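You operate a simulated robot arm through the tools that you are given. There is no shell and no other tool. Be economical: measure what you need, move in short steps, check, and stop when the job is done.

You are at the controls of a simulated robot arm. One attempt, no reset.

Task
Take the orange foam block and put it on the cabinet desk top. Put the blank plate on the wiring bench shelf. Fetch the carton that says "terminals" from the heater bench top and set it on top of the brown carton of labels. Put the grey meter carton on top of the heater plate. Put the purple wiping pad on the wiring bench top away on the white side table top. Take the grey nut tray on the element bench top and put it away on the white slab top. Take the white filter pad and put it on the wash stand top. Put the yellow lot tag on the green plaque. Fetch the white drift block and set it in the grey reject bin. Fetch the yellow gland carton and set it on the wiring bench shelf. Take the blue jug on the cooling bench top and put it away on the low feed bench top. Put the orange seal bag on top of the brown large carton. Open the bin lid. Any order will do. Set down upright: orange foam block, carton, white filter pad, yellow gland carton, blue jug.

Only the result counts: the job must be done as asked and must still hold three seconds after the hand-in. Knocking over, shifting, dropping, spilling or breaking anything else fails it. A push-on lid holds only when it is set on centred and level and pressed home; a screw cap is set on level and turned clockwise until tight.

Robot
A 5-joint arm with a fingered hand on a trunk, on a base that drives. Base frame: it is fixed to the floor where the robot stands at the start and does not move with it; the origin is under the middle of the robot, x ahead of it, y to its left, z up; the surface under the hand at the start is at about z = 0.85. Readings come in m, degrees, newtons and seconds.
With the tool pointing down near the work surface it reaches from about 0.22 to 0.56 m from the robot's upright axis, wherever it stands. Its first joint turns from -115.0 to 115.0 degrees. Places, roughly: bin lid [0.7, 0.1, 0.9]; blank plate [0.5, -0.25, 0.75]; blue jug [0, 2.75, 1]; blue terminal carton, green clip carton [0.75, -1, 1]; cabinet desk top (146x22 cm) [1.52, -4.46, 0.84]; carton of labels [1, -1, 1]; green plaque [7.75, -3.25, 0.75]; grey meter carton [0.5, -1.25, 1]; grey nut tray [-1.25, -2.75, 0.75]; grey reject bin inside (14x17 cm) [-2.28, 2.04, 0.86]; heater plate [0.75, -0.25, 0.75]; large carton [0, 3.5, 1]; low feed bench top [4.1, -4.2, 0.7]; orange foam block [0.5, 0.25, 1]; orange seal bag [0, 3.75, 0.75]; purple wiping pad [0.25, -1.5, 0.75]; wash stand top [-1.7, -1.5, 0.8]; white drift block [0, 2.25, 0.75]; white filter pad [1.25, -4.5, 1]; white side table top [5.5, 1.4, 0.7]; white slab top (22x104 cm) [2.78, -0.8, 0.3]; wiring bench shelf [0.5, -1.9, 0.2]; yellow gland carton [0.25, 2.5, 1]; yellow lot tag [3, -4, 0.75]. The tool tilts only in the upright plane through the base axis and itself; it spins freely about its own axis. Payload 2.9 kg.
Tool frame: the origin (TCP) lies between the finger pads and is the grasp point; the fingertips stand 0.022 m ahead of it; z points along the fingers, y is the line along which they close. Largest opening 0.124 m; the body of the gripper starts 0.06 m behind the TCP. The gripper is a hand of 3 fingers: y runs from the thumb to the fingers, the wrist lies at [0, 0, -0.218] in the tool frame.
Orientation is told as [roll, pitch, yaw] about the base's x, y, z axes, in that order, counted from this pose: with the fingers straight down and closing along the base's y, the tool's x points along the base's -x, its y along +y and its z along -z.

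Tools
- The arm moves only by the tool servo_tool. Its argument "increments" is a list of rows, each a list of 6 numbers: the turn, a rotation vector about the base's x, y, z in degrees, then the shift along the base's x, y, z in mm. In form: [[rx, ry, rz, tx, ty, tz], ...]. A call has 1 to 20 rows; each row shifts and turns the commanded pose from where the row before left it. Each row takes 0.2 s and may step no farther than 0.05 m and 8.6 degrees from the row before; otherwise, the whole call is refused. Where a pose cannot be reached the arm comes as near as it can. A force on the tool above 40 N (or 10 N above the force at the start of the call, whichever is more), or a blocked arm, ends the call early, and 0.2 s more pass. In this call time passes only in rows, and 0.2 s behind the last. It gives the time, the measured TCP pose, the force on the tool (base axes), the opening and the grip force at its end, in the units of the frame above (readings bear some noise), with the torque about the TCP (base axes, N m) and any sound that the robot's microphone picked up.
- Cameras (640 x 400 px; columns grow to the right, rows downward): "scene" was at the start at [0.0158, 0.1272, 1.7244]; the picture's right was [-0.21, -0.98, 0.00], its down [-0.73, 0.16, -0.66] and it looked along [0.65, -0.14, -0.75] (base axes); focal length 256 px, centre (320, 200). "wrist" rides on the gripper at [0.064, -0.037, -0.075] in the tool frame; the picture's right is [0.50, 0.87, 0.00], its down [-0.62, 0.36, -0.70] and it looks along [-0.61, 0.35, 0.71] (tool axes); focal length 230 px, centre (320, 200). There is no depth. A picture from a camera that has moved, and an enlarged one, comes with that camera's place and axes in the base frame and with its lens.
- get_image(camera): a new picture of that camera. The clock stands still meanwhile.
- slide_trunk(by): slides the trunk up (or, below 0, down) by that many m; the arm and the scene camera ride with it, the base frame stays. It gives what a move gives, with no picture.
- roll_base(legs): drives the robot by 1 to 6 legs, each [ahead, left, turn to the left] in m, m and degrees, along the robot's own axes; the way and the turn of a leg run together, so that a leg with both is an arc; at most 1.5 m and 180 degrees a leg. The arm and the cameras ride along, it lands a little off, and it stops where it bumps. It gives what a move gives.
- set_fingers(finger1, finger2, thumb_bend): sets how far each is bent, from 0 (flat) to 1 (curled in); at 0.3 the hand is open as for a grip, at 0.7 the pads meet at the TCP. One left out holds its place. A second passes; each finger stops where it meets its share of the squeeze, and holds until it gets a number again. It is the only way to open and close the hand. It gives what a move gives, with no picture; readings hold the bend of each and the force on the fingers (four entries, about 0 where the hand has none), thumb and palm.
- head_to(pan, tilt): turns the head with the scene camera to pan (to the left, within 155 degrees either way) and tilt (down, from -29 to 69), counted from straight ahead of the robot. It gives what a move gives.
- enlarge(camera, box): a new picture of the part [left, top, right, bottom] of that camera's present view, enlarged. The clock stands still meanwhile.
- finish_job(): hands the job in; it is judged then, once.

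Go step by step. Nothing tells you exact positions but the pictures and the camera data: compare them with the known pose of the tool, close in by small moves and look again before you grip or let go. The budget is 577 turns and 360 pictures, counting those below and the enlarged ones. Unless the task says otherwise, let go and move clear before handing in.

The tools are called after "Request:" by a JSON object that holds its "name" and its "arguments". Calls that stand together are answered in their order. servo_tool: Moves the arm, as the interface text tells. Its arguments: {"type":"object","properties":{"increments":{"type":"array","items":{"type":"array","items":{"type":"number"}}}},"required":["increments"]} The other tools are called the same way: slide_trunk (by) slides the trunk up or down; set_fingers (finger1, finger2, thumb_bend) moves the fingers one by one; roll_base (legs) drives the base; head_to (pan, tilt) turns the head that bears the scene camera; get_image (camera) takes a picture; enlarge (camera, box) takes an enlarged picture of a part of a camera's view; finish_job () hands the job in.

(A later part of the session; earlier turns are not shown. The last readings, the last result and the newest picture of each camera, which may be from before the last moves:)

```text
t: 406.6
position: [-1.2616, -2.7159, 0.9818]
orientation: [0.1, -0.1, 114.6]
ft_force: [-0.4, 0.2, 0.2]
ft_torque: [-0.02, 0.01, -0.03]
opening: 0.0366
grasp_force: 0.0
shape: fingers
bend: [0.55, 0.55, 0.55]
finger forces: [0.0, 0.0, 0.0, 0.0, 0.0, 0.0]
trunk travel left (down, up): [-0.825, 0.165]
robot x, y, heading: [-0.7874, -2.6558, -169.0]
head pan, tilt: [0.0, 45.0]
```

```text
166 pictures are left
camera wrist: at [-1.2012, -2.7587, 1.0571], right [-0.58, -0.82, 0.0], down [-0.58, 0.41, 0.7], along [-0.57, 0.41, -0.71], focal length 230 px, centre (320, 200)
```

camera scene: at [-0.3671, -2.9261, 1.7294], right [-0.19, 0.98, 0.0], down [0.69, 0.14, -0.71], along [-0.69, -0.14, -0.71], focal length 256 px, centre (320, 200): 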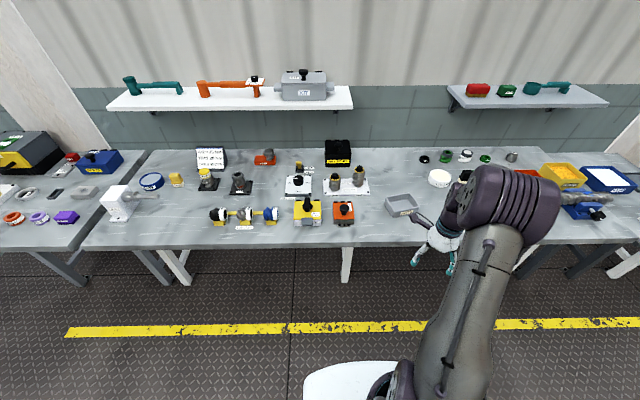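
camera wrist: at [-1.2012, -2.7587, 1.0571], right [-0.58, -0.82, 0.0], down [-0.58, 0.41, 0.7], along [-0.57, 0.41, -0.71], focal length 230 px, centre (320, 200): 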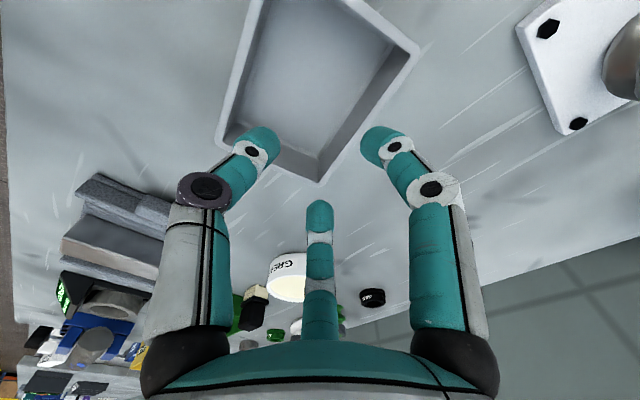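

Well centred above the tray. I descend inside and spread the digits.

Request:
{"name": "servo_tool", "arguments": {"increments": [[0, 0, 3, 0, 0, -40], [0, 0, 0, 0, 0, -40], [0, 0, 0, 0, 0, -12]]}}

Request:
{"name": "set_fingers", "arguments": {"finger1": 0.15, "finger2": 0.15, "thumb_bend": 0.15}}

Request:
{"name": "get_image", "arguments": {"camera": "wrist"}}

```text
t: 407.4
position: [-1.2626, -2.7174, 0.888]
orientation: [0.2, -0.1, 117.5]
ft_force: [-0.6, 0.0, 0.3]
ft_torque: [0.01, -0.01, -0.01]
opening: 0.0361
grasp_force: 0.1
shape: fingers
bend: [0.55, 0.55, 0.55]
finger forces: [0.1, 0.1, 0.0, 0.0, 0.1, 0.0]
trunk travel left (down, up): [-0.825, 0.165]
robot x, y, heading: [-0.7889, -2.6593, -169.0]
head pan, tilt: [0.0, 45.0]
```

```text
t: 408.4
position: [-1.2615, -2.7167, 0.8894]
orientation: [0.0, -0.1, 117.6]
ft_force: [1.1, 0.2, 0.7]
ft_torque: [0.04, -0.13, -0.02]
opening: 0.0691
grasp_force: 36.3
shape: fingers
bend: [0.4, 0.42, 0.38]
finger forces: [17.5, 19.2, 0.0, 0.0, 35.8, 0.0]
trunk travel left (down, up): [-0.825, 0.165]
robot x, y, heading: [-0.7851, -2.651, -169.4]
head pan, tilt: [0.0, 45.0]
```

```text
165 pictures are left
camera wrist: at [-1.1994, -2.756, 0.9638], right [-0.54, -0.84, 0.0], down [-0.6, 0.38, 0.7], along [-0.59, 0.38, -0.71], focal length 230 px, centre (320, 200)
```

wrist: 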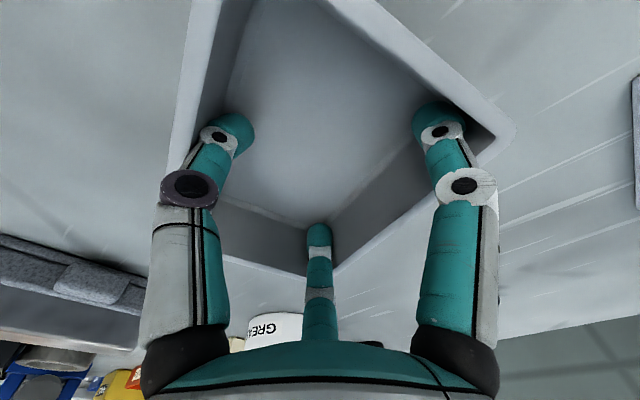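

The tray is held firmly from inside. I lift it and drive around toward the corridor behind the heater bench.

Request:
{"name": "servo_tool", "arguments": {"increments": [[0, 0, 0, 0, 0, 30], [0, 0, 0, 5, 0, 45], [0, 0, 0, 10, 0, 45], [0, 0, 0, 15, 0, 45], [0, 0, 0, 20, 0, 45], [0, 0, 0, 25, 0, 35]]}}

Request:
{"name": "roll_base", "arguments": {"legs": [[-0.35, 0, 0], [0, 0, 90.5], [1.3, 0, 0], [0, 0, 90], [1.3, 0, 0]]}}

Request:
{"name": "head_to", "arguments": {"pan": 10, "tilt": 30}}

Request:
{"name": "get_image", "arguments": {"camera": "scene"}}

```text
t: 409.8
position: [-1.1855, -2.719, 1.1336]
orientation: [0.1, -0.1, 117.5]
ft_force: [1.0, -0.2, -2.0]
ft_torque: [-0.05, 0.04, 0.01]
opening: 0.0727
grasp_force: 35.4
shape: fingers
bend: [0.36, 0.41, 0.38]
finger forces: [18.9, 18.0, 0.0, 0.1, 34.7, 0.0]
trunk travel left (down, up): [-0.825, 0.165]
robot x, y, heading: [-0.7832, -2.6512, -169.0]
head pan, tilt: [0.0, 45.0]
```

```text
t: 432.1
position: [1.5157, -3.4743, 1.134]
orientation: [0.1, 0.0, -59.0]
ft_force: [0.6, -0.3, -2.5]
ft_torque: [0.02, -0.05, -0.02]
opening: 0.0732
grasp_force: 32.6
shape: fingers
bend: [0.36, 0.4, 0.37]
finger forces: [17.7, 16.7, 0.1, 0.0, 31.7, 0.1]
trunk travel left (down, up): [-0.825, 0.165]
robot x, y, heading: [1.1181, -3.5598, 14.4]
head pan, tilt: [0.0, 45.0]
```

```text
t: 432.9
position: [1.5157, -3.4738, 1.135]
orientation: [0.1, 0.0, -59.0]
ft_force: [-0.6, 1.0, -2.2]
ft_torque: [0.01, -0.05, 0.01]
opening: 0.0733
grasp_force: 33.2
shape: fingers
bend: [0.36, 0.4, 0.37]
finger forces: [17.8, 16.7, 0.0, 0.0, 31.7, 0.0]
trunk travel left (down, up): [-0.825, 0.165]
robot x, y, heading: [1.1191, -3.5632, 14.6]
head pan, tilt: [10.0, 30.0]
```

```text
164 pictures are left
camera scene: at [1.1059, -3.4009, 1.7519], right [0.41, -0.91, 0.0], down [-0.46, -0.21, -0.87], along [0.79, 0.36, -0.5], focal length 256 px, centre (320, 200)
```

scene: 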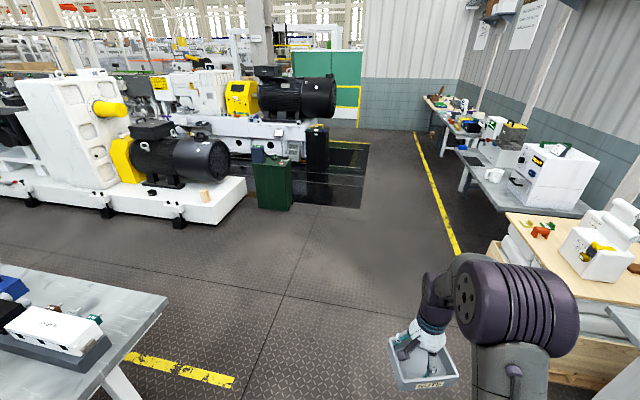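

The way is open: the white machine base is ahead-left. I drive around the bench end and up the corridor to face the white slab.

Request:
{"name": "roll_base", "arguments": {"legs": [[0, 0, -3], [1.45, 0, 0], [0.15, 0, 0], [0, 1.4, 0], [0, 0.9, 0]]}}

Request:
{"name": "head_to", "arguments": {"pan": 0, "tilt": 50}}

Request:
{"name": "get_image", "arguments": {"camera": "scene"}}

```text
t: 452.5
position: [2.6018, -0.8761, 1.1335]
orientation: [0.1, -0.1, -62.3]
ft_force: [-0.3, -0.6, -2.7]
ft_torque: [0.04, -0.01, 0.01]
opening: 0.0732
grasp_force: 33.2
shape: fingers
bend: [0.36, 0.4, 0.37]
finger forces: [18.0, 16.7, 0.0, 0.0, 31.9, 0.0]
trunk travel left (down, up): [-0.825, 0.165]
robot x, y, heading: [2.2002, -0.9453, 11.2]
head pan, tilt: [10.0, 30.0]
```

```text
t: 453.3
position: [2.6023, -0.8763, 1.1334]
orientation: [0.1, 0.0, -62.4]
ft_force: [0.0, 0.4, -2.1]
ft_torque: [0.04, 0.02, -0.01]
opening: 0.0731
grasp_force: 33.3
shape: fingers
bend: [0.36, 0.4, 0.37]
finger forces: [18.1, 16.8, 0.0, 0.1, 32.0, 0.1]
trunk travel left (down, up): [-0.825, 0.165]
robot x, y, heading: [2.2014, -0.943, 11.2]
head pan, tilt: [0.0, 50.0]
```

```text
163 pictures are left
camera scene: at [2.1888, -0.7975, 1.7225], right [0.19, -0.98, 0.0], down [-0.75, -0.15, -0.64], along [0.63, 0.12, -0.77], focal length 256 px, centre (320, 200)
```

scene: 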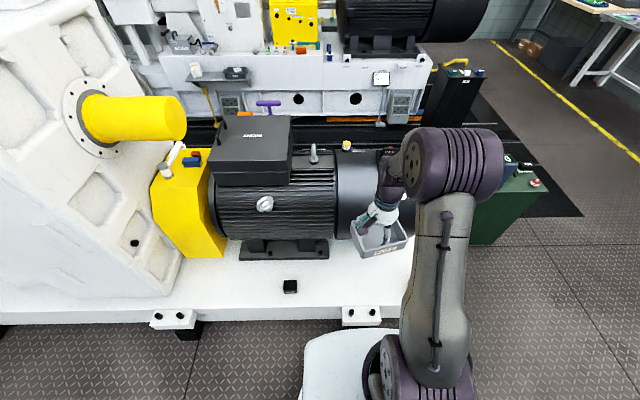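

The white slab strip is free around (2.76,-0.80) except a small black cube left and a dowel right. I move 6 cm closer and lower the trunk by 0.5 m.

Request:
{"name": "roll_base", "arguments": {"legs": [[0.06, 0, 0]]}}

Request:
{"name": "slide_trunk", "arguments": {"by": -0.4}}

Request:
{"name": "slide_trunk", "arguments": {"by": -0.1}}

Request:
{"name": "servo_tool", "arguments": {"increments": [[0, 0, 0, 25, 14, -30], [0, 0, 0, 25, 14, -30], [0, 0, 0, 25, 14, -30], [0, 0, 0, 22, 12, -40], [0, 0, 0, 0, 0, -45], [0, 0, 0, 0, 0, -45]]}}

Request:
{"name": "get_image", "arguments": {"camera": "scene"}}

```text
t: 454.3
position: [2.6582, -0.8655, 1.1333]
orientation: [0.2, -0.1, -62.4]
ft_force: [-0.1, 0.1, -2.6]
ft_torque: [0.03, -0.01, 0.01]
opening: 0.0734
grasp_force: 33.6
shape: fingers
bend: [0.36, 0.4, 0.37]
finger forces: [18.2, 16.8, 0.1, 0.1, 31.9, 0.1]
trunk travel left (down, up): [-0.825, 0.165]
robot x, y, heading: [2.2572, -0.9312, 10.9]
head pan, tilt: [0.0, 50.0]
```

```text
t: 458.1
position: [2.6585, -0.865, 0.7352]
orientation: [0.1, 0.0, -62.5]
ft_force: [-0.4, 0.8, -1.6]
ft_torque: [0.0, 0.01, 0.01]
opening: 0.073
grasp_force: 34.3
shape: fingers
bend: [0.36, 0.4, 0.37]
finger forces: [18.6, 16.8, 0.1, 0.0, 32.0, 0.0]
trunk travel left (down, up): [-0.425, 0.565]
robot x, y, heading: [2.2584, -0.9286, 11.0]
head pan, tilt: [0.0, 50.0]
```

```text
t: 459.4
position: [2.6587, -0.865, 0.6344]
orientation: [0.1, 0.0, -62.3]
ft_force: [0.0, 0.0, -1.7]
ft_torque: [0.01, -0.02, 0.01]
opening: 0.0733
grasp_force: 34.0
shape: fingers
bend: [0.36, 0.4, 0.37]
finger forces: [18.7, 16.8, 0.0, 0.0, 32.1, 0.1]
trunk travel left (down, up): [-0.325, 0.665]
robot x, y, heading: [2.2601, -0.9268, 11.3]
head pan, tilt: [0.0, 50.0]
```

```text
t: 460.8
position: [2.7576, -0.8103, 0.4122]
orientation: [0.0, 0.0, -62.4]
ft_force: [-0.1, -0.2, -2.3]
ft_torque: [0.07, 0.01, 0.0]
opening: 0.0735
grasp_force: 33.9
shape: fingers
bend: [0.36, 0.4, 0.37]
finger forces: [18.9, 16.9, 0.1, 0.1, 32.2, 0.0]
trunk travel left (down, up): [-0.325, 0.665]
robot x, y, heading: [2.2575, -0.9309, 10.8]
head pan, tilt: [0.0, 50.0]
```

```text
162 pictures are left
camera scene: at [2.2459, -0.7862, 1.2225], right [0.19, -0.98, 0.0], down [-0.75, -0.15, -0.64], along [0.63, 0.12, -0.77], focal length 256 px, centre (320, 200)
```

scene: 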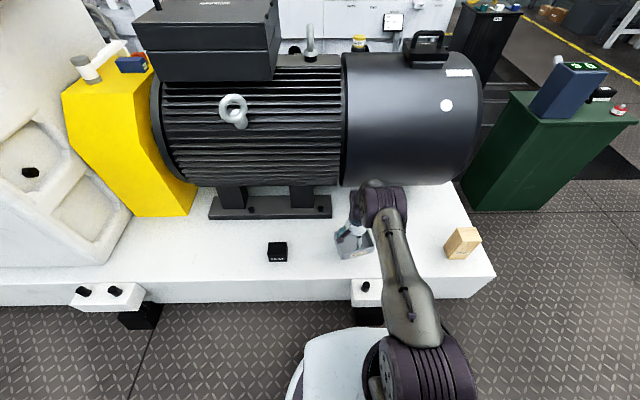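

Clear. I lower to contact and release by closing the digits inward.

Request:
{"name": "servo_tool", "arguments": {"increments": [[0, 0, 0, 0, 0, -35], [0, 0, 0, 0, 0, -20], [0, 0, 0, 0, 0, -8], [0, 0, 0, 0, 0, -5], [0, 0, 0, 0, 0, -5], [0, 0, 0, 0, 0, -4]]}}

```text
t: 462.2
position: [2.757, -0.8112, 0.3375]
orientation: [0.2, 0.0, -62.3]
ft_force: [1.9, -0.3, 5.4]
ft_torque: [-0.4, 0.17, 0.05]
opening: 0.0731
grasp_force: 37.3
shape: fingers
bend: [0.36, 0.39, 0.37]
finger forces: [18.2, 19.8, 0.0, 0.0, 36.4, 0.1]
trunk travel left (down, up): [-0.325, 0.665]
robot x, y, heading: [2.2569, -0.9314, 11.1]
head pan, tilt: [0.0, 50.0]
```

Request:
{"name": "servo_tool", "arguments": {"increments": [[0, 0, 0, 0, 0, -2]]}}

Request:
{"name": "set_fingers", "arguments": {"finger1": 0.55, "finger2": 0.55, "thumb_bend": 0.55}}

Request:
{"name": "servo_tool", "arguments": {"increments": [[0, 0, 0, 0, 0, 30], [0, 0, 0, 0, 0, 45], [0, 0, 0, -10, 0, 45], [0, 0, 0, -30, 0, 40], [0, 0, 0, -30, 0, 40]]}}

Request:
{"name": "get_image", "arguments": {"camera": "wrist"}}

```text
t: 462.6
position: [2.7567, -0.8106, 0.3355]
orientation: [0.2, -0.2, -62.4]
ft_force: [1.9, -3.1, 15.3]
ft_torque: [-0.41, 0.45, 0.15]
opening: 0.0735
grasp_force: 38.4
shape: fingers
bend: [0.36, 0.39, 0.37]
finger forces: [21.2, 19.3, 0.0, 0.1, 36.1, 0.0]
trunk travel left (down, up): [-0.325, 0.665]
robot x, y, heading: [2.2574, -0.931, 11.1]
head pan, tilt: [0.0, 50.0]
```

```text
t: 463.6
position: [2.7553, -0.8103, 0.3346]
orientation: [0.1, 0.1, -62.4]
ft_force: [-0.4, -0.5, -0.2]
ft_torque: [0.01, 0.0, 0.02]
opening: 0.0363
grasp_force: 0.1
shape: fingers
bend: [0.55, 0.55, 0.55]
finger forces: [0.1, 0.0, 0.0, 0.0, 0.1, 0.0]
trunk travel left (down, up): [-0.325, 0.665]
robot x, y, heading: [2.2579, -0.9256, 11.3]
head pan, tilt: [0.0, 50.0]
```

```text
t: 464.8
position: [2.6857, -0.8098, 0.5335]
orientation: [0.2, 0.0, -62.3]
ft_force: [0.5, 0.5, -0.8]
ft_torque: [-0.04, -0.02, 0.0]
opening: 0.0362
grasp_force: 0.0
shape: fingers
bend: [0.55, 0.55, 0.55]
finger forces: [0.0, 0.0, 0.0, 0.0, 0.0, 0.0]
trunk travel left (down, up): [-0.325, 0.665]
robot x, y, heading: [2.2556, -0.9322, 11.1]
head pan, tilt: [0.0, 50.0]
```

```text
161 pictures are left
camera wrist: at [2.6232, -0.7697, 0.6095], right [0.54, 0.84, 0.0], down [0.6, -0.38, 0.7], along [0.59, -0.38, -0.71], focal length 230 px, centre (320, 200)
```

wrist: 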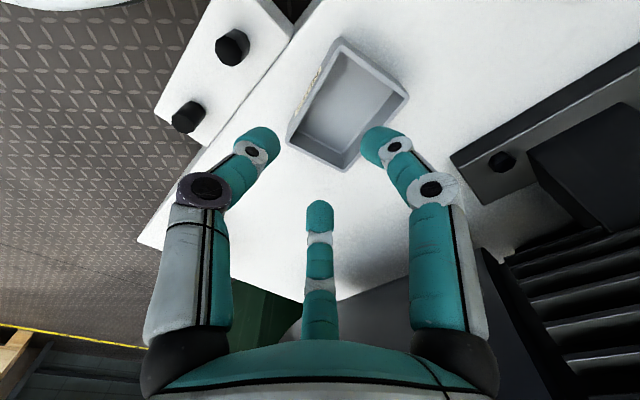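

The tray sits on the white slab. Next the yellow lot tag near (3,-4): I raise the trunk, drive back down the corridor and look.

Request:
{"name": "slide_trunk", "arguments": {"by": 0.4}}

Request:
{"name": "roll_base", "arguments": {"legs": [[-0.05, 0, 0], [0, -1.4, 0], [0, -0.8, 0]]}}

Request:
{"name": "slide_trunk", "arguments": {"by": 0.1}}

Request:
{"name": "head_to", "arguments": {"pan": -75, "tilt": 35}}

Request:
{"name": "get_image", "arguments": {"camera": "scene"}}

```text
t: 468.6
position: [2.6865, -0.811, 0.934]
orientation: [0.2, 0.1, -62.3]
ft_force: [0.5, 0.2, 0.4]
ft_torque: [0.0, 0.01, -0.01]
opening: 0.036
grasp_force: 0.1
shape: fingers
bend: [0.55, 0.55, 0.55]
finger forces: [0.1, 0.0, 0.0, 0.0, 0.1, 0.0]
trunk travel left (down, up): [-0.725, 0.265]
robot x, y, heading: [2.2557, -0.9306, 11.3]
head pan, tilt: [0.0, 50.0]
```

```text
t: 480.0
position: [3.0409, -2.9831, 0.9333]
orientation: [0.2, 0.0, -63.3]
ft_force: [-0.4, 0.1, -0.4]
ft_torque: [-0.02, -0.01, 0.02]
opening: 0.0362
grasp_force: 0.2
shape: fingers
bend: [0.55, 0.55, 0.55]
finger forces: [0.0, 0.1, 0.1, 0.0, 0.0, 0.0]
trunk travel left (down, up): [-0.725, 0.265]
robot x, y, heading: [2.6088, -3.0993, 10.1]
head pan, tilt: [0.0, 50.0]
```

```text
t: 481.4
position: [3.0421, -2.9862, 1.0344]
orientation: [0.1, 0.0, -63.3]
ft_force: [-0.3, 0.0, -0.7]
ft_torque: [0.0, -0.01, 0.0]
opening: 0.0364
grasp_force: 0.0
shape: fingers
bend: [0.55, 0.55, 0.55]
finger forces: [0.1, 0.0, 0.0, 0.0, 0.0, 0.0]
trunk travel left (down, up): [-0.825, 0.165]
robot x, y, heading: [2.6099, -3.1005, 10.3]
head pan, tilt: [0.0, 50.0]
```

```text
t: 482.8
position: [3.0419, -2.9847, 1.0329]
orientation: [0.1, 0.1, -63.4]
ft_force: [-0.1, 0.5, -0.7]
ft_torque: [0.0, 0.01, 0.0]
opening: 0.0364
grasp_force: 0.1
shape: fingers
bend: [0.55, 0.55, 0.55]
finger forces: [0.1, 0.0, 0.0, 0.0, 0.0, 0.0]
trunk travel left (down, up): [-0.825, 0.165]
robot x, y, heading: [2.6095, -3.0967, 10.5]
head pan, tilt: [-75.0, 35.0]
```

```text
160 pictures are left
camera scene: at [2.5638, -3.0472, 1.7442], right [-0.9, -0.43, 0.0], down [-0.24, 0.52, -0.82], along [0.35, -0.74, -0.57], focal length 256 px, centre (320, 200)
```

scene: 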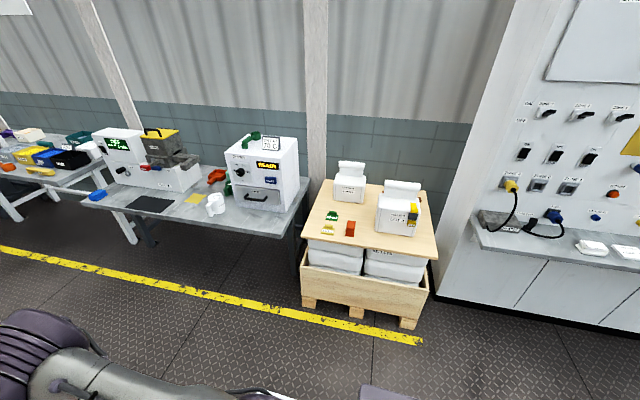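

I zoom on the pallet board and on the table beside it (the low feed bench).

Request:
{"name": "enlarge", "arguments": {"camera": "scene", "box": [290, 170, 450, 270]}}

Request:
{"name": "enlarge", "arguments": {"camera": "scene", "box": [60, 120, 320, 282]}}

```text
4.00 times, centred on (370, 220) of scene
camera zoom: at [2.5638, -3.0472, 1.7442], right [-0.9, -0.43, 0.0], down [-0.24, 0.52, -0.82], along [0.35, -0.74, -0.57], focal length 1023 px, centre (120, 120)
```

zoom: 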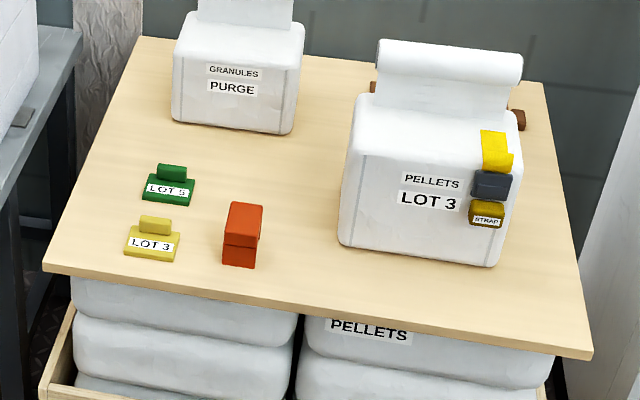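

```text
2.46 times, centred on (190, 201) of scene
camera zoom: at [2.5638, -3.0472, 1.7442], right [-0.9, -0.43, 0.0], down [-0.24, 0.52, -0.82], along [0.35, -0.74, -0.57], focal length 630 px, centre (640, 198)
```

zoom: 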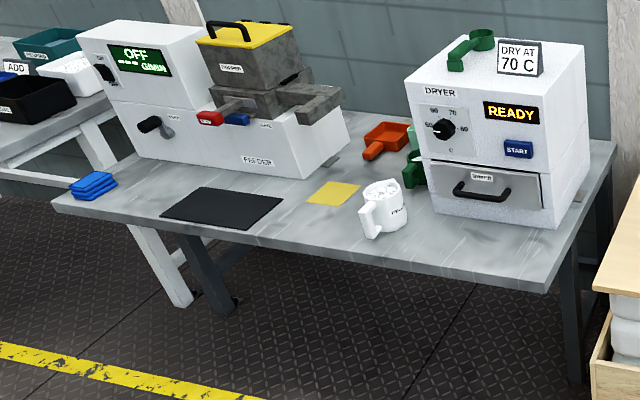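

The yellow LOT 3 tag is at about (3.005,-4.08) on the pallet board, with a small grip tab. I turn and drive up to it.

Request:
{"name": "roll_base", "arguments": {"legs": [[0, 0, -89], [0, 0.19, 0], [0.57, 0, 0]]}}

Request:
{"name": "get_image", "arguments": {"camera": "wrist"}}

```text
t: 491.1
position: [3.0312, -4.0499, 1.0344]
orientation: [0.1, 0.1, -152.2]
ft_force: [0.0, 0.8, 0.6]
ft_torque: [0.01, 0.03, -0.03]
opening: 0.0365
grasp_force: 0.0
shape: fingers
bend: [0.55, 0.55, 0.55]
finger forces: [0.0, 0.0, 0.1, 0.0, 0.0, 0.0]
trunk travel left (down, up): [-0.825, 0.165]
robot x, y, heading: [2.9077, -3.6222, -78.6]
head pan, tilt: [-75.0, 35.0]
```

```text
157 pictures are left
camera wrist: at [3.0713, -3.9859, 1.1091], right [0.85, -0.53, 0.0], down [-0.38, -0.6, 0.7], along [-0.37, -0.6, -0.71], focal length 230 px, centre (320, 200)
```

wrist: 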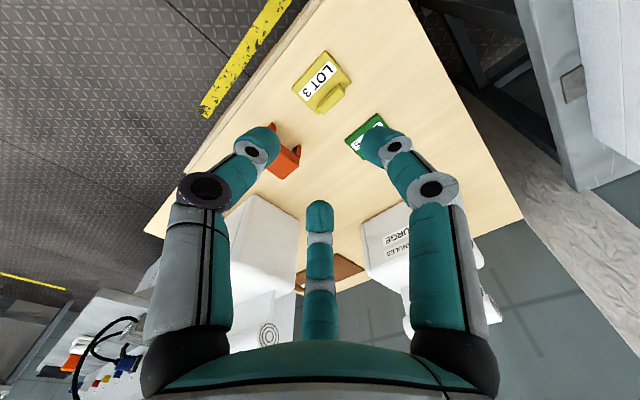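

Request:
{"name": "servo_tool", "arguments": {"increments": [[0, 0, 0, -6, -16, -45], [0, 0, 0, -6, -16, -45], [0, 0, 0, -6, -16, -45], [0, 0, 0, 0, 0, -30]]}}

Request:
{"name": "enlarge", "arguments": {"camera": "wrist", "box": [220, 40, 420, 165]}}

```text
t: 492.1
position: [3.0119, -4.0981, 0.8706]
orientation: [0.1, -0.2, -152.2]
ft_force: [-0.5, 0.8, 0.1]
ft_torque: [0.0, 0.03, -0.01]
opening: 0.0366
grasp_force: 0.1
shape: fingers
bend: [0.55, 0.55, 0.55]
finger forces: [0.0, 0.0, 0.1, 0.1, 0.0, 0.0]
trunk travel left (down, up): [-0.825, 0.165]
robot x, y, heading: [2.9082, -3.623, -78.3]
head pan, tilt: [-75.0, 35.0]
```

```text
3.20 times, centred on (320, 102) of wrist
camera zoom: at [3.0529, -4.0339, 0.9465], right [0.85, -0.53, 0.0], down [-0.38, -0.6, 0.7], along [-0.37, -0.6, -0.71], focal length 736 px, centre (320, 512)
```

zoom: 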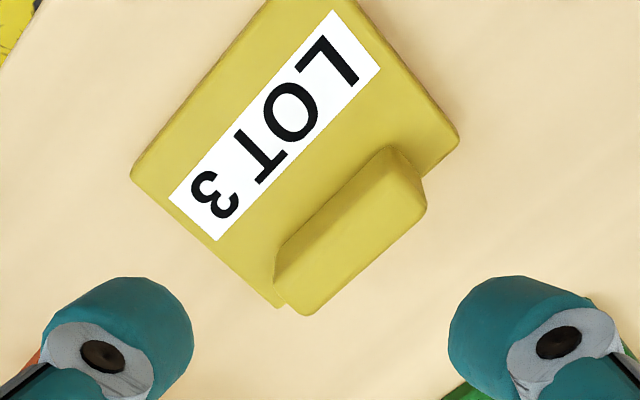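

The tab is at (3.017,-4.112), z≈0.75, axis ~21°. I pre-close the digits, align and descend on it.

Request:
{"name": "set_fingers", "arguments": {"finger1": 0.56, "finger2": 0.56, "thumb_bend": 0.56}}

Request:
{"name": "servo_tool", "arguments": {"increments": [[0, 0, -6.3, 5, -12, -30], [0, 0, 0, 0, 0, -30], [0, 0, 0, 0, 0, -20]]}}

Request:
{"name": "get_image", "arguments": {"camera": "wrist"}}

```text
t: 493.1
position: [3.0124, -4.098, 0.8719]
orientation: [0.1, -0.1, -152.2]
ft_force: [-0.4, -0.6, 0.8]
ft_torque: [0.01, 0.0, -0.03]
opening: 0.0337
grasp_force: 0.0
shape: fingers
bend: [0.56, 0.56, 0.56]
finger forces: [0.0, 0.1, 0.1, 0.0, 0.0, 0.0]
trunk travel left (down, up): [-0.825, 0.165]
robot x, y, heading: [2.9085, -3.6209, -78.9]
head pan, tilt: [-75.0, 35.0]
```

```text
t: 493.9
position: [3.0188, -4.109, 0.7892]
orientation: [0.0, 0.0, -158.5]
ft_force: [0.8, -0.3, -1.1]
ft_torque: [-0.01, 0.01, 0.03]
opening: 0.0335
grasp_force: 0.0
shape: fingers
bend: [0.56, 0.56, 0.56]
finger forces: [0.1, 0.0, 0.0, 0.0, 0.1, 0.0]
trunk travel left (down, up): [-0.825, 0.165]
robot x, y, heading: [2.9096, -3.624, -78.8]
head pan, tilt: [-75.0, 35.0]
```

```text
155 pictures are left
camera wrist: at [3.0653, -4.0511, 0.8649], right [0.78, -0.62, 0.0], down [-0.44, -0.56, 0.7], along [-0.44, -0.55, -0.71], focal length 230 px, centre (320, 200)
```

wrist: 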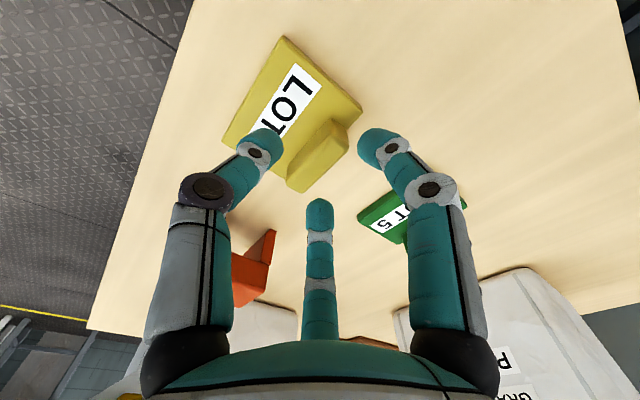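

Aligned right over the tab. I descend and close.

Request:
{"name": "servo_tool", "arguments": {"increments": [[0, 0, 0, 0, 0, -14], [0, 0, 0, 0, 0, -12]]}}

Request:
{"name": "set_fingers", "arguments": {"finger1": 0.9, "finger2": 0.9, "thumb_bend": 0.9}}

Request:
{"name": "get_image", "arguments": {"camera": "wrist"}}

```text
t: 494.4
position: [3.0173, -4.1015, 0.7696]
orientation: [0.1, -0.1, -158.4]
ft_force: [-0.5, -0.4, 0.3]
ft_torque: [0.02, 0.0, 0.01]
opening: 0.0336
grasp_force: 0.1
shape: fingers
bend: [0.56, 0.56, 0.56]
finger forces: [0.0, 0.2, 0.0, 0.0, 0.0, 0.0]
out of reach, approached as far as the arm can: row 1, 2
trunk travel left (down, up): [-0.825, 0.165]
robot x, y, heading: [2.9089, -3.6215, -78.6]
head pan, tilt: [-75.0, 35.0]
```

```text
t: 495.4
position: [3.0175, -4.1025, 0.7699]
orientation: [0.0, 0.0, -158.5]
ft_force: [-0.1, 0.4, 0.5]
ft_torque: [0.01, -0.01, -0.03]
opening: 0.0032
grasp_force: 25.6
shape: fingers
bend: [0.72, 0.6, 0.65]
finger forces: [12.8, 15.0, 0.0, 0.0, 23.6, 0.0]
trunk travel left (down, up): [-0.825, 0.165]
robot x, y, heading: [2.9089, -3.6195, -78.3]
head pan, tilt: [-75.0, 35.0]
```

```text
154 pictures are left
camera wrist: at [3.0637, -4.0434, 0.8448], right [0.78, -0.62, 0.0], down [-0.44, -0.56, 0.7], along [-0.44, -0.55, -0.71], focal length 230 px, centre (320, 200)
```

wrist: 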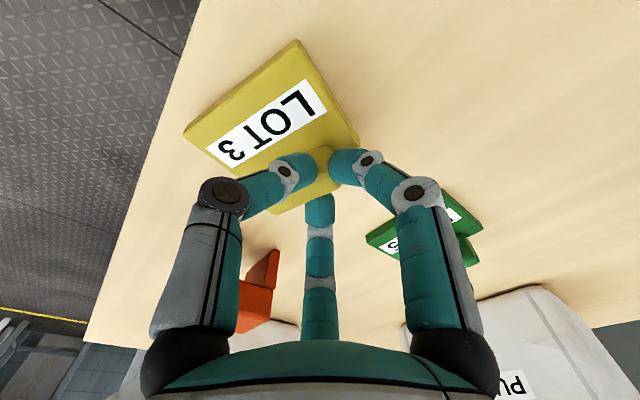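

The tag is held. I lift it, back off, and drive along the wall benches toward the plaque.

Request:
{"name": "servo_tool", "arguments": {"increments": [[0, 0, 0, 0, 10, 25], [0, 0, 0, 0, 15, 40], [0, 0, 0, 0, 20, 40], [0, 0, 0, 0, 20, 40], [0, 0, 0, 0, 20, 40], [0, 0, 0, 0, 20, 40]]}}

Request:
{"name": "roll_base", "arguments": {"legs": [[-0.4, 0, 0], [0, 0, 90], [1.5, 0, 0], [1.5, 0, 0]]}}

Request:
{"name": "head_to", "arguments": {"pan": -30, "tilt": 25}}

Request:
{"name": "get_image", "arguments": {"camera": "scene"}}

```text
t: 496.9
position: [3.0163, -3.9952, 0.9957]
orientation: [0.2, 0.0, -158.5]
ft_force: [0.8, 0.6, -0.7]
ft_torque: [-0.01, 0.03, 0.03]
opening: 0.0025
grasp_force: 25.1
shape: fingers
bend: [0.73, 0.6, 0.73]
finger forces: [12.1, 15.1, 0.1, 0.0, 23.1, 0.0]
trunk travel left (down, up): [-0.825, 0.165]
robot x, y, heading: [2.9104, -3.6242, -78.5]
head pan, tilt: [-75.0, 35.0]
```

```text
t: 517.2
position: [6.1344, -2.4718, 0.9949]
orientation: [0.2, 0.0, -66.8]
ft_force: [-1.3, -0.7, -0.8]
ft_torque: [0.03, 0.01, -0.02]
opening: 0.0022
grasp_force: 25.5
shape: fingers
bend: [0.73, 0.6, 0.73]
finger forces: [12.3, 14.7, 0.0, 0.0, 22.4, 0.1]
trunk travel left (down, up): [-0.825, 0.165]
robot x, y, heading: [5.7642, -2.5879, 13.0]
head pan, tilt: [-75.0, 35.0]
```

```text
t: 518.4
position: [6.135, -2.4708, 0.9956]
orientation: [0.1, 0.0, -66.7]
ft_force: [0.6, 0.3, 0.1]
ft_torque: [0.02, 0.03, 0.0]
opening: 0.002
grasp_force: 25.1
shape: fingers
bend: [0.73, 0.6, 0.73]
finger forces: [12.2, 14.8, 0.1, 0.1, 22.4, 0.0]
trunk travel left (down, up): [-0.825, 0.165]
robot x, y, heading: [5.7632, -2.5879, 13.2]
head pan, tilt: [-30.0, 25.0]
```

```text
153 pictures are left
camera scene: at [5.7597, -2.4893, 1.7599], right [-0.29, -0.96, 0.0], down [-0.4, 0.12, -0.91], along [0.87, -0.27, -0.42], focal length 256 px, centre (320, 200)
```

scene: 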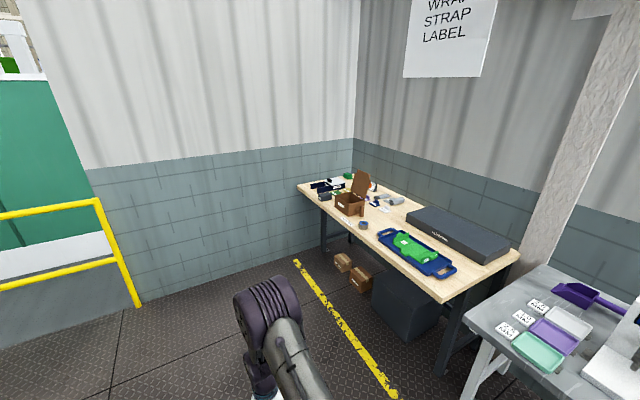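

Request:
{"name": "enlarge", "arguments": {"camera": "scene", "box": [290, 165, 450, 265]}}

```text
4.00 times, centred on (370, 215) of scene
camera zoom: at [5.7597, -2.4893, 1.7599], right [-0.29, -0.96, 0.0], down [-0.4, 0.12, -0.91], along [0.87, -0.27, -0.42], focal length 1023 px, centre (120, 140)
```

zoom: 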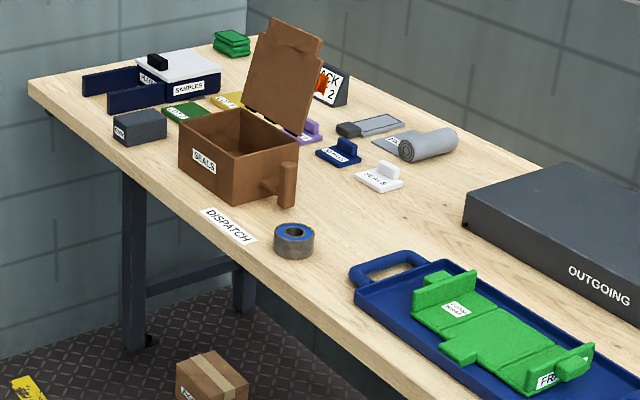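

The green plaque lies on the corner bench at about (7.74,-3.25). I drive in front of it.

Request:
{"name": "roll_base", "arguments": {"legs": [[1.45, 0, 0], [0, 0, -91.7], [0, 0.33, 0], [0.45, 0, 0]]}}

Request:
{"name": "head_to", "arguments": {"pan": 0, "tilt": 45}}

Request:
{"name": "get_image", "arguments": {"camera": "scene"}}

```text
t: 533.8
position: [7.6838, -3.0446, 0.9952]
orientation: [0.1, -0.1, -161.5]
ft_force: [0.7, 0.0, -0.4]
ft_torque: [0.03, 0.02, 0.0]
opening: 0.0021
grasp_force: 23.9
shape: fingers
bend: [0.73, 0.6, 0.74]
finger forces: [12.5, 14.4, 0.0, 0.0, 21.4, 0.0]
trunk travel left (down, up): [-0.825, 0.165]
robot x, y, heading: [7.5957, -2.6651, -81.6]
head pan, tilt: [-30.0, 25.0]
```

```text
t: 534.7
position: [7.6835, -3.0439, 0.9934]
orientation: [0.1, 0.0, -161.5]
ft_force: [-0.2, -0.2, -0.4]
ft_torque: [0.0, -0.01, 0.05]
opening: 0.0019
grasp_force: 24.0
shape: fingers
bend: [0.73, 0.6, 0.74]
finger forces: [12.5, 14.4, 0.1, 0.0, 21.4, 0.0]
trunk travel left (down, up): [-0.825, 0.165]
robot x, y, heading: [7.5968, -2.667, -81.8]
head pan, tilt: [0.0, 45.0]
```

```text
151 pictures are left
camera scene: at [7.7425, -2.6657, 1.7294], right [-0.99, -0.14, 0.0], down [-0.1, 0.7, -0.71], along [0.1, -0.7, -0.71], focal length 256 px, centre (320, 200)
```

scene: 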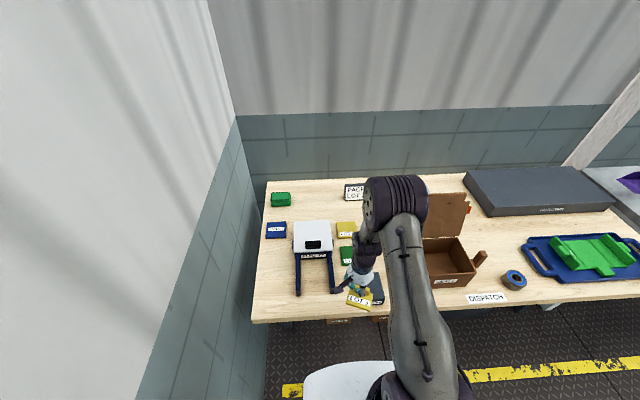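

Request:
{"name": "enlarge", "arguments": {"camera": "scene", "box": [280, 210, 420, 297]}}

Request:
{"name": "get_image", "arguments": {"camera": "wrist"}}

```text
4.57 times, centred on (350, 254) of scene
camera zoom: at [7.7425, -2.6657, 1.7294], right [-0.99, -0.14, 0.0], down [-0.1, 0.7, -0.71], along [0.1, -0.7, -0.71], focal length 1170 px, centre (183, -45)
```

zoom: 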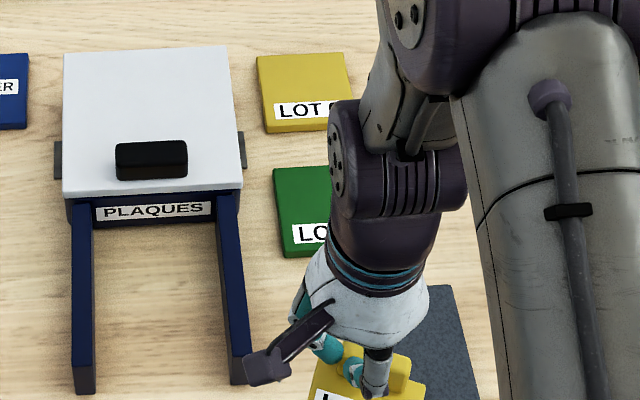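

```text
149 pictures are left
camera wrist: at [7.733, -2.9877, 1.0694], right [0.75, -0.66, 0.0], down [-0.47, -0.53, 0.7], along [-0.46, -0.53, -0.71], focal length 230 px, centre (320, 200)
```

wrist: 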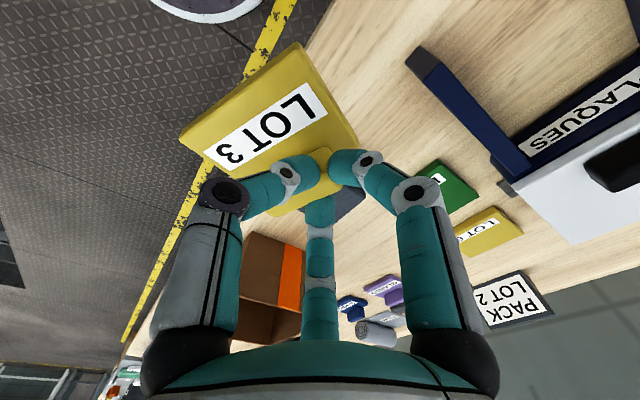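

The green plaque's centre is about (7.705,-3.24), top z≈0.857. The tag hangs ~37 mm robot-side of the TCP. I move 12 cm closer and position the tag above it.

Request:
{"name": "roll_base", "arguments": {"legs": [[0.12, 0, 0]]}}

Request:
{"name": "servo_tool", "arguments": {"increments": [[0, 0, 0, 1, -38, 0], [0, 0, 0, 1, -38, 0], [0, 0, 0, 1, -36, -20], [0, 0, 0, 0, 0, -25]]}}

Request:
{"name": "get_image", "arguments": {"camera": "wrist"}}

Request:
{"name": "enlarge", "arguments": {"camera": "scene", "box": [280, 210, 420, 297]}}

```text
t: 536.0
position: [7.7025, -3.161, 0.9947]
orientation: [0.0, 0.0, -161.2]
ft_force: [-0.4, 0.3, -0.1]
ft_torque: [0.02, 0.02, 0.01]
opening: 0.0019
grasp_force: 24.0
shape: fingers
bend: [0.73, 0.6, 0.74]
finger forces: [12.4, 14.5, 0.0, 0.0, 21.3, 0.0]
trunk travel left (down, up): [-0.825, 0.165]
robot x, y, heading: [7.6138, -2.7827, -81.5]
head pan, tilt: [0.0, 45.0]
```

```text
t: 537.0
position: [7.7052, -3.2754, 0.9499]
orientation: [0.1, 0.0, -161.3]
ft_force: [0.7, -0.1, -0.1]
ft_torque: [-0.03, 0.0, 0.0]
opening: 0.0013
grasp_force: 23.8
shape: fingers
bend: [0.73, 0.6, 0.74]
finger forces: [11.4, 14.8, 0.0, 0.1, 21.6, 0.0]
trunk travel left (down, up): [-0.825, 0.165]
robot x, y, heading: [7.6156, -2.7849, -81.4]
head pan, tilt: [0.0, 45.0]
```

```text
148 pictures are left
camera wrist: at [7.7543, -3.2183, 1.025], right [0.75, -0.66, 0.0], down [-0.47, -0.53, 0.7], along [-0.46, -0.53, -0.71], focal length 230 px, centre (320, 200)
```

wrist: 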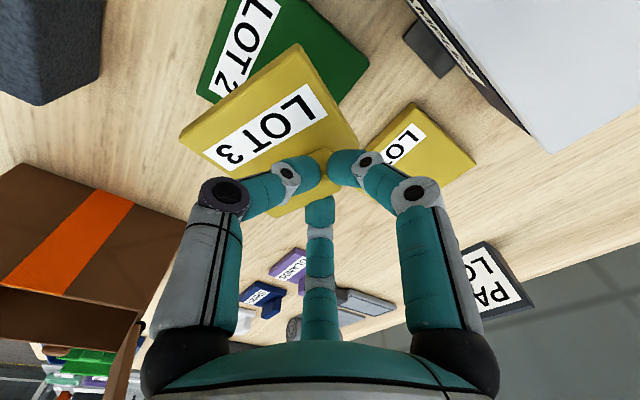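

```text
4.57 times, centred on (350, 254) of scene
camera zoom: at [7.7603, -2.7839, 1.7294], right [-0.99, -0.15, 0.0], down [-0.1, 0.7, -0.71], along [0.1, -0.7, -0.71], focal length 1170 px, centre (183, -45)
```

zoom: 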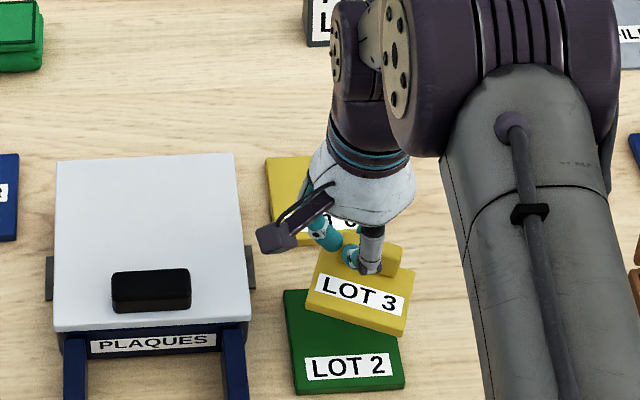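

Nearly aligned; tag needs +5 mm x and +13 mm y. I correct and lower to contact.

Request:
{"name": "servo_tool", "arguments": {"increments": [[0, 0, 0, 5, 13, -15], [0, 0, 0, 0, 0, -15], [0, 0, 0, 0, 0, -8], [0, 0, 0, 0, 0, -4], [0, 0, 0, 0, 0, -4], [0, 0, 0, 0, 0, -4]]}}

Request:
{"name": "enlarge", "arguments": {"camera": "scene", "box": [300, 230, 400, 292]}}

```text
t: 538.4
position: [7.7098, -3.2586, 0.9029]
orientation: [0.5, -0.1, -161.3]
ft_force: [4.3, 7.8, 36.8]
ft_torque: [-0.17, 0.06, 0.03]
opening: 0.0
grasp_force: 35.5
shape: fingers
bend: [0.75, 0.58, 0.77]
finger forces: [16.7, 19.3, 0.0, 0.1, 35.0, 0.1]
trunk travel left (down, up): [-0.825, 0.165]
robot x, y, heading: [7.6138, -2.7828, -81.4]
head pan, tilt: [0.0, 45.0]
```

```text
6.40 times, centred on (350, 261) of scene
camera zoom: at [7.7602, -2.775, 1.7299], right [-0.99, -0.15, 0.0], down [-0.11, 0.7, -0.71], along [0.11, -0.7, -0.7], focal length 1638 px, centre (128, -190)
```

zoom: 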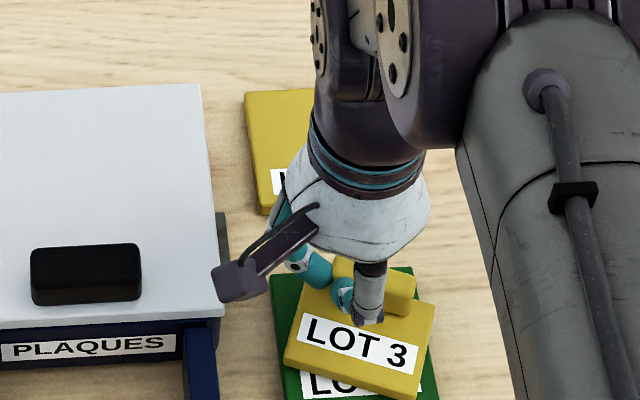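

The tag rests on the green plaque. I release and rise.

Request:
{"name": "servo_tool", "arguments": {"increments": [[-0.5, 0, 0, 0, 0, 3]]}}

Request:
{"name": "set_fingers", "arguments": {"finger1": 0.54, "finger2": 0.54, "thumb_bend": 0.54}}

Request:
{"name": "servo_tool", "arguments": {"increments": [[0, 0, 0, 0, 0, 30], [0, 0, 0, 0, 0, 45], [0, 0, 0, 0, 20, 40], [0, 0, 0, 0, 45, 10], [0, 0, 0, 0, 45, 0]]}}

Request:
{"name": "get_image", "arguments": {"camera": "wrist"}}

```text
t: 538.8
position: [7.7113, -3.2584, 0.9034]
orientation: [0.8, -0.2, -161.3]
ft_force: [3.6, 5.3, 25.8]
ft_torque: [-0.05, 0.01, -0.01]
opening: 0.0
grasp_force: 33.2
shape: fingers
bend: [0.75, 0.58, 0.77]
finger forces: [15.8, 17.9, 0.0, 0.0, 32.1, 0.1]
trunk travel left (down, up): [-0.825, 0.165]
robot x, y, heading: [7.6108, -2.7822, -81.6]
head pan, tilt: [0.0, 45.0]
```

```text
t: 539.8
position: [7.7114, -3.2625, 0.9033]
orientation: [0.6, -0.2, -161.3]
ft_force: [-0.1, 0.4, 0.7]
ft_torque: [-0.01, 0.03, 0.02]
opening: 0.0381
grasp_force: 0.0
shape: fingers
bend: [0.54, 0.54, 0.54]
finger forces: [0.0, 0.0, 0.0, 0.0, 0.1, 0.0]
trunk travel left (down, up): [-0.825, 0.165]
robot x, y, heading: [7.6109, -2.7827, -81.5]
head pan, tilt: [0.0, 45.0]
```

```text
t: 541.0
position: [7.7101, -3.1519, 1.0278]
orientation: [0.7, -0.1, -161.3]
ft_force: [0.1, 0.7, -0.3]
ft_torque: [0.0, 0.02, -0.03]
opening: 0.0381
grasp_force: 0.0
shape: fingers
bend: [0.54, 0.54, 0.54]
finger forces: [0.0, 0.1, 0.0, 0.0, 0.1, 0.0]
trunk travel left (down, up): [-0.825, 0.165]
robot x, y, heading: [7.6152, -2.7869, -81.5]
head pan, tilt: [0.0, 45.0]
```

```text
145 pictures are left
camera wrist: at [7.759, -3.0933, 1.1016], right [0.75, -0.66, 0.01], down [-0.47, -0.53, 0.71], along [-0.46, -0.53, -0.71], focal length 230 px, centre (320, 200)
```

wrist: 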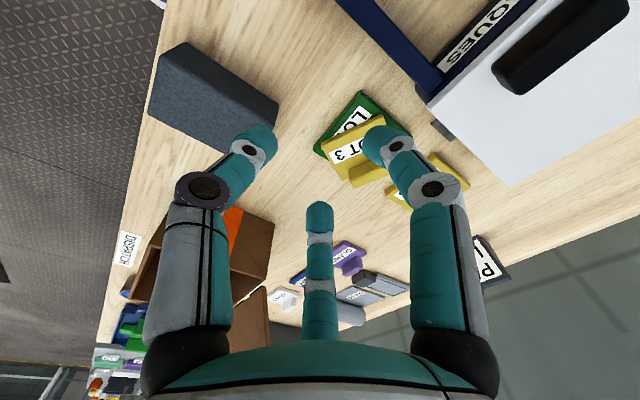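

Request:
{"name": "enlarge", "arguments": {"camera": "scene", "box": [300, 220, 400, 282]}}

```text
6.40 times, centred on (350, 251) of scene
camera zoom: at [7.7605, -2.7827, 1.7293], right [-0.99, -0.15, 0.0], down [-0.1, 0.7, -0.71], along [0.1, -0.7, -0.71], focal length 1638 px, centre (128, -126)
```

zoom: 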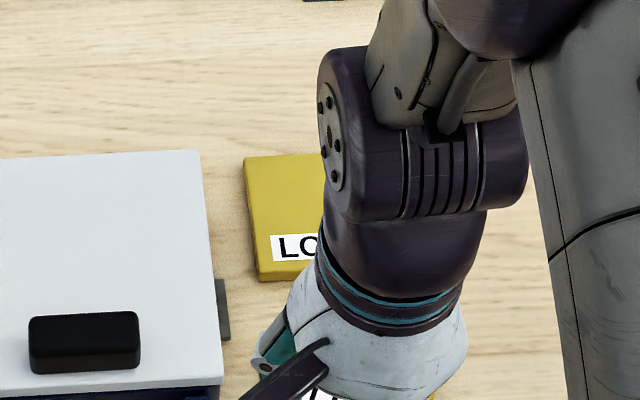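

I back away a little and verify the tag's seat.

Request:
{"name": "roll_base", "arguments": {"legs": [[-0.4, 0, 0]]}}

Request:
{"name": "enlarge", "arguments": {"camera": "scene", "box": [290, 160, 410, 235]}}

```text
t: 543.4
position: [7.6519, -2.7681, 1.0254]
orientation: [0.6, 0.0, -161.3]
ft_force: [-0.1, -0.6, -0.2]
ft_torque: [-0.01, 0.0, 0.04]
opening: 0.0382
grasp_force: 0.0
shape: fingers
bend: [0.54, 0.54, 0.54]
finger forces: [0.0, 0.1, 0.1, 0.0, 0.0, 0.0]
trunk travel left (down, up): [-0.825, 0.165]
robot x, y, heading: [7.5595, -2.3968, -81.1]
head pan, tilt: [0.0, 45.0]
```

```text
5.33 times, centred on (350, 198) of scene
camera zoom: at [7.7026, -2.4005, 1.7294], right [-0.99, -0.15, 0.0], down [-0.11, 0.7, -0.71], along [0.11, -0.7, -0.71], focal length 1365 px, centre (160, 213)
```

zoom: 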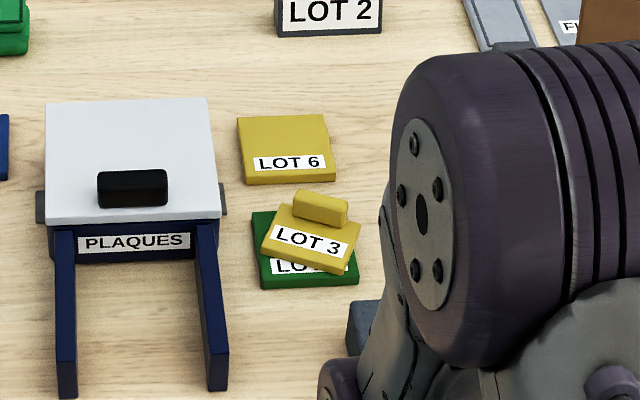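

The LOT 3 tag lies on the green plaque. On the way back I look toward the white side table (5.5,1.4) to learn how to reach it.

Request:
{"name": "roll_base", "arguments": {"legs": [[0, 0, -88]]}}

Request:
{"name": "head_to", "arguments": {"pan": -65, "tilt": 20}}

Request:
{"name": "get_image", "arguments": {"camera": "scene"}}

```text
t: 547.5
position: [7.1943, -2.5126, 1.0263]
orientation: [0.6, 0.0, 111.4]
ft_force: [0.3, 0.2, -0.1]
ft_torque: [0.0, 0.02, -0.01]
opening: 0.038
grasp_force: 0.0
shape: fingers
bend: [0.54, 0.54, 0.54]
finger forces: [0.1, 0.0, 0.1, 0.1, 0.1, 0.0]
trunk travel left (down, up): [-0.825, 0.165]
robot x, y, heading: [7.5556, -2.4041, -168.8]
head pan, tilt: [0.0, 45.0]
```

```text
t: 548.9
position: [7.193, -2.5115, 1.0265]
orientation: [0.6, 0.1, 111.4]
ft_force: [0.2, 0.6, 0.2]
ft_torque: [0.01, 0.02, -0.01]
opening: 0.0381
grasp_force: 0.1
shape: fingers
bend: [0.54, 0.54, 0.54]
finger forces: [0.0, 0.0, 0.0, 0.0, 0.1, 0.0]
trunk travel left (down, up): [-0.825, 0.165]
robot x, y, heading: [7.5555, -2.3997, -168.8]
head pan, tilt: [-65.0, 20.0]
```

```text
142 pictures are left
camera scene: at [7.588, -2.4562, 1.768], right [0.81, 0.59, 0.0], down [0.2, -0.28, -0.94], along [-0.56, 0.76, -0.34], focal length 256 px, centre (320, 200)
```

scene: 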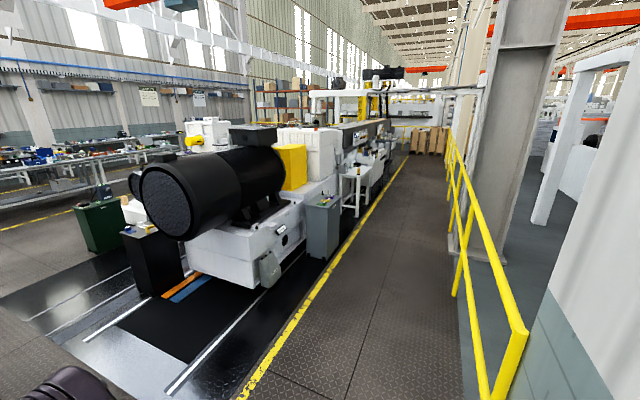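

The side table can be reached via the far-side aisle of the machine. I'll do the cooling-bench jobs first; I drive back along the wall lane.

Request:
{"name": "roll_base", "arguments": {"legs": [[1.5, 0, 0], [1.5, 0, 0], [1.5, 0, 0]]}}

```text
t: 570.4
position: [2.748, -3.3174, 1.026]
orientation: [0.6, 0.0, 110.1]
ft_force: [-0.4, -0.2, 0.4]
ft_torque: [0.01, 0.0, -0.05]
opening: 0.0384
grasp_force: 0.1
shape: fingers
bend: [0.54, 0.54, 0.54]
finger forces: [0.0, 0.1, 0.1, 0.0, 0.1, 0.0]
trunk travel left (down, up): [-0.825, 0.165]
robot x, y, heading: [3.1133, -3.2081, -170.1]
head pan, tilt: [-65.0, 20.0]
```

Request:
{"name": "roll_base", "arguments": {"legs": [[1.5, 0, 0], [1.5, 0, 0], [0.47, 0, 0], [0, 0, -95], [1.5, 0, 0], [1.5, 0, 0]]}}

```text
t: 605.3
position: [-0.7501, -0.5324, 1.026]
orientation: [0.6, 0.1, 17.9]
ft_force: [-0.1, -0.4, -0.3]
ft_torque: [0.0, -0.03, 0.02]
opening: 0.0382
grasp_force: 0.0
shape: fingers
bend: [0.54, 0.54, 0.54]
finger forces: [0.1, 0.1, 0.0, 0.0, 0.1, 0.0]
trunk travel left (down, up): [-0.825, 0.165]
robot x, y, heading: [-0.6567, -0.9062, 97.8]
head pan, tilt: [-65.0, 20.0]
```

I continue up the aisle and around to the open (+x) side of the cooling bench.

Request:
{"name": "roll_base", "arguments": {"legs": [[1.0, 0, 0], [0.9, 0, 0], [0, 0, -86.3], [1.5, 0, 0], [0.45, 0, 0]]}}

Request:
{"name": "head_to", "arguments": {"pan": 110, "tilt": 35}}

Request:
{"name": "get_image", "arguments": {"camera": "scene"}}

```text
t: 627.9
position: [1.3893, 1.4585, 1.0265]
orientation: [0.6, 0.0, -69.4]
ft_force: [-0.5, 0.0, -0.1]
ft_torque: [-0.01, 0.01, 0.03]
opening: 0.0383
grasp_force: 0.0
shape: fingers
bend: [0.54, 0.54, 0.54]
finger forces: [0.1, 0.0, 0.0, 0.0, 0.1, 0.1]
trunk travel left (down, up): [-0.825, 0.165]
robot x, y, heading: [1.0234, 1.3489, 10.5]
head pan, tilt: [-65.0, 20.0]
```

```text
t: 630.5
position: [1.3899, 1.4587, 1.0261]
orientation: [0.6, 0.1, -69.4]
ft_force: [-0.3, 0.4, 0.5]
ft_torque: [0.02, 0.04, 0.01]
opening: 0.0382
grasp_force: 0.0
shape: fingers
bend: [0.54, 0.54, 0.54]
finger forces: [0.0, 0.0, 0.0, 0.0, 0.0, 0.1]
trunk travel left (down, up): [-0.825, 0.165]
robot x, y, heading: [1.0237, 1.3504, 10.4]
head pan, tilt: [110.0, 35.0]
```

```text
141 pictures are left
camera scene: at [0.8946, 1.5574, 1.7442], right [0.86, 0.51, 0.0], down [0.29, -0.49, -0.82], along [-0.41, 0.71, -0.57], focal length 256 px, centre (320, 200)
```

scene: 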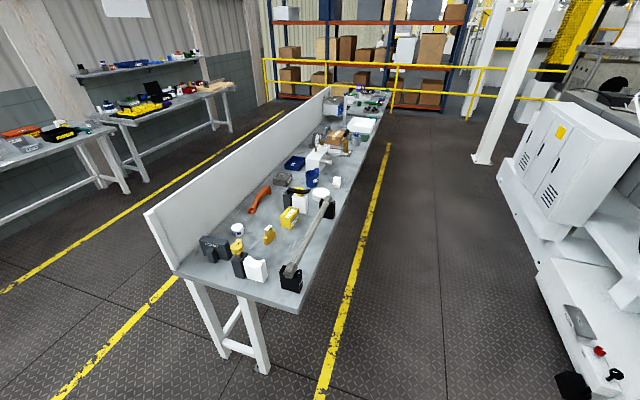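

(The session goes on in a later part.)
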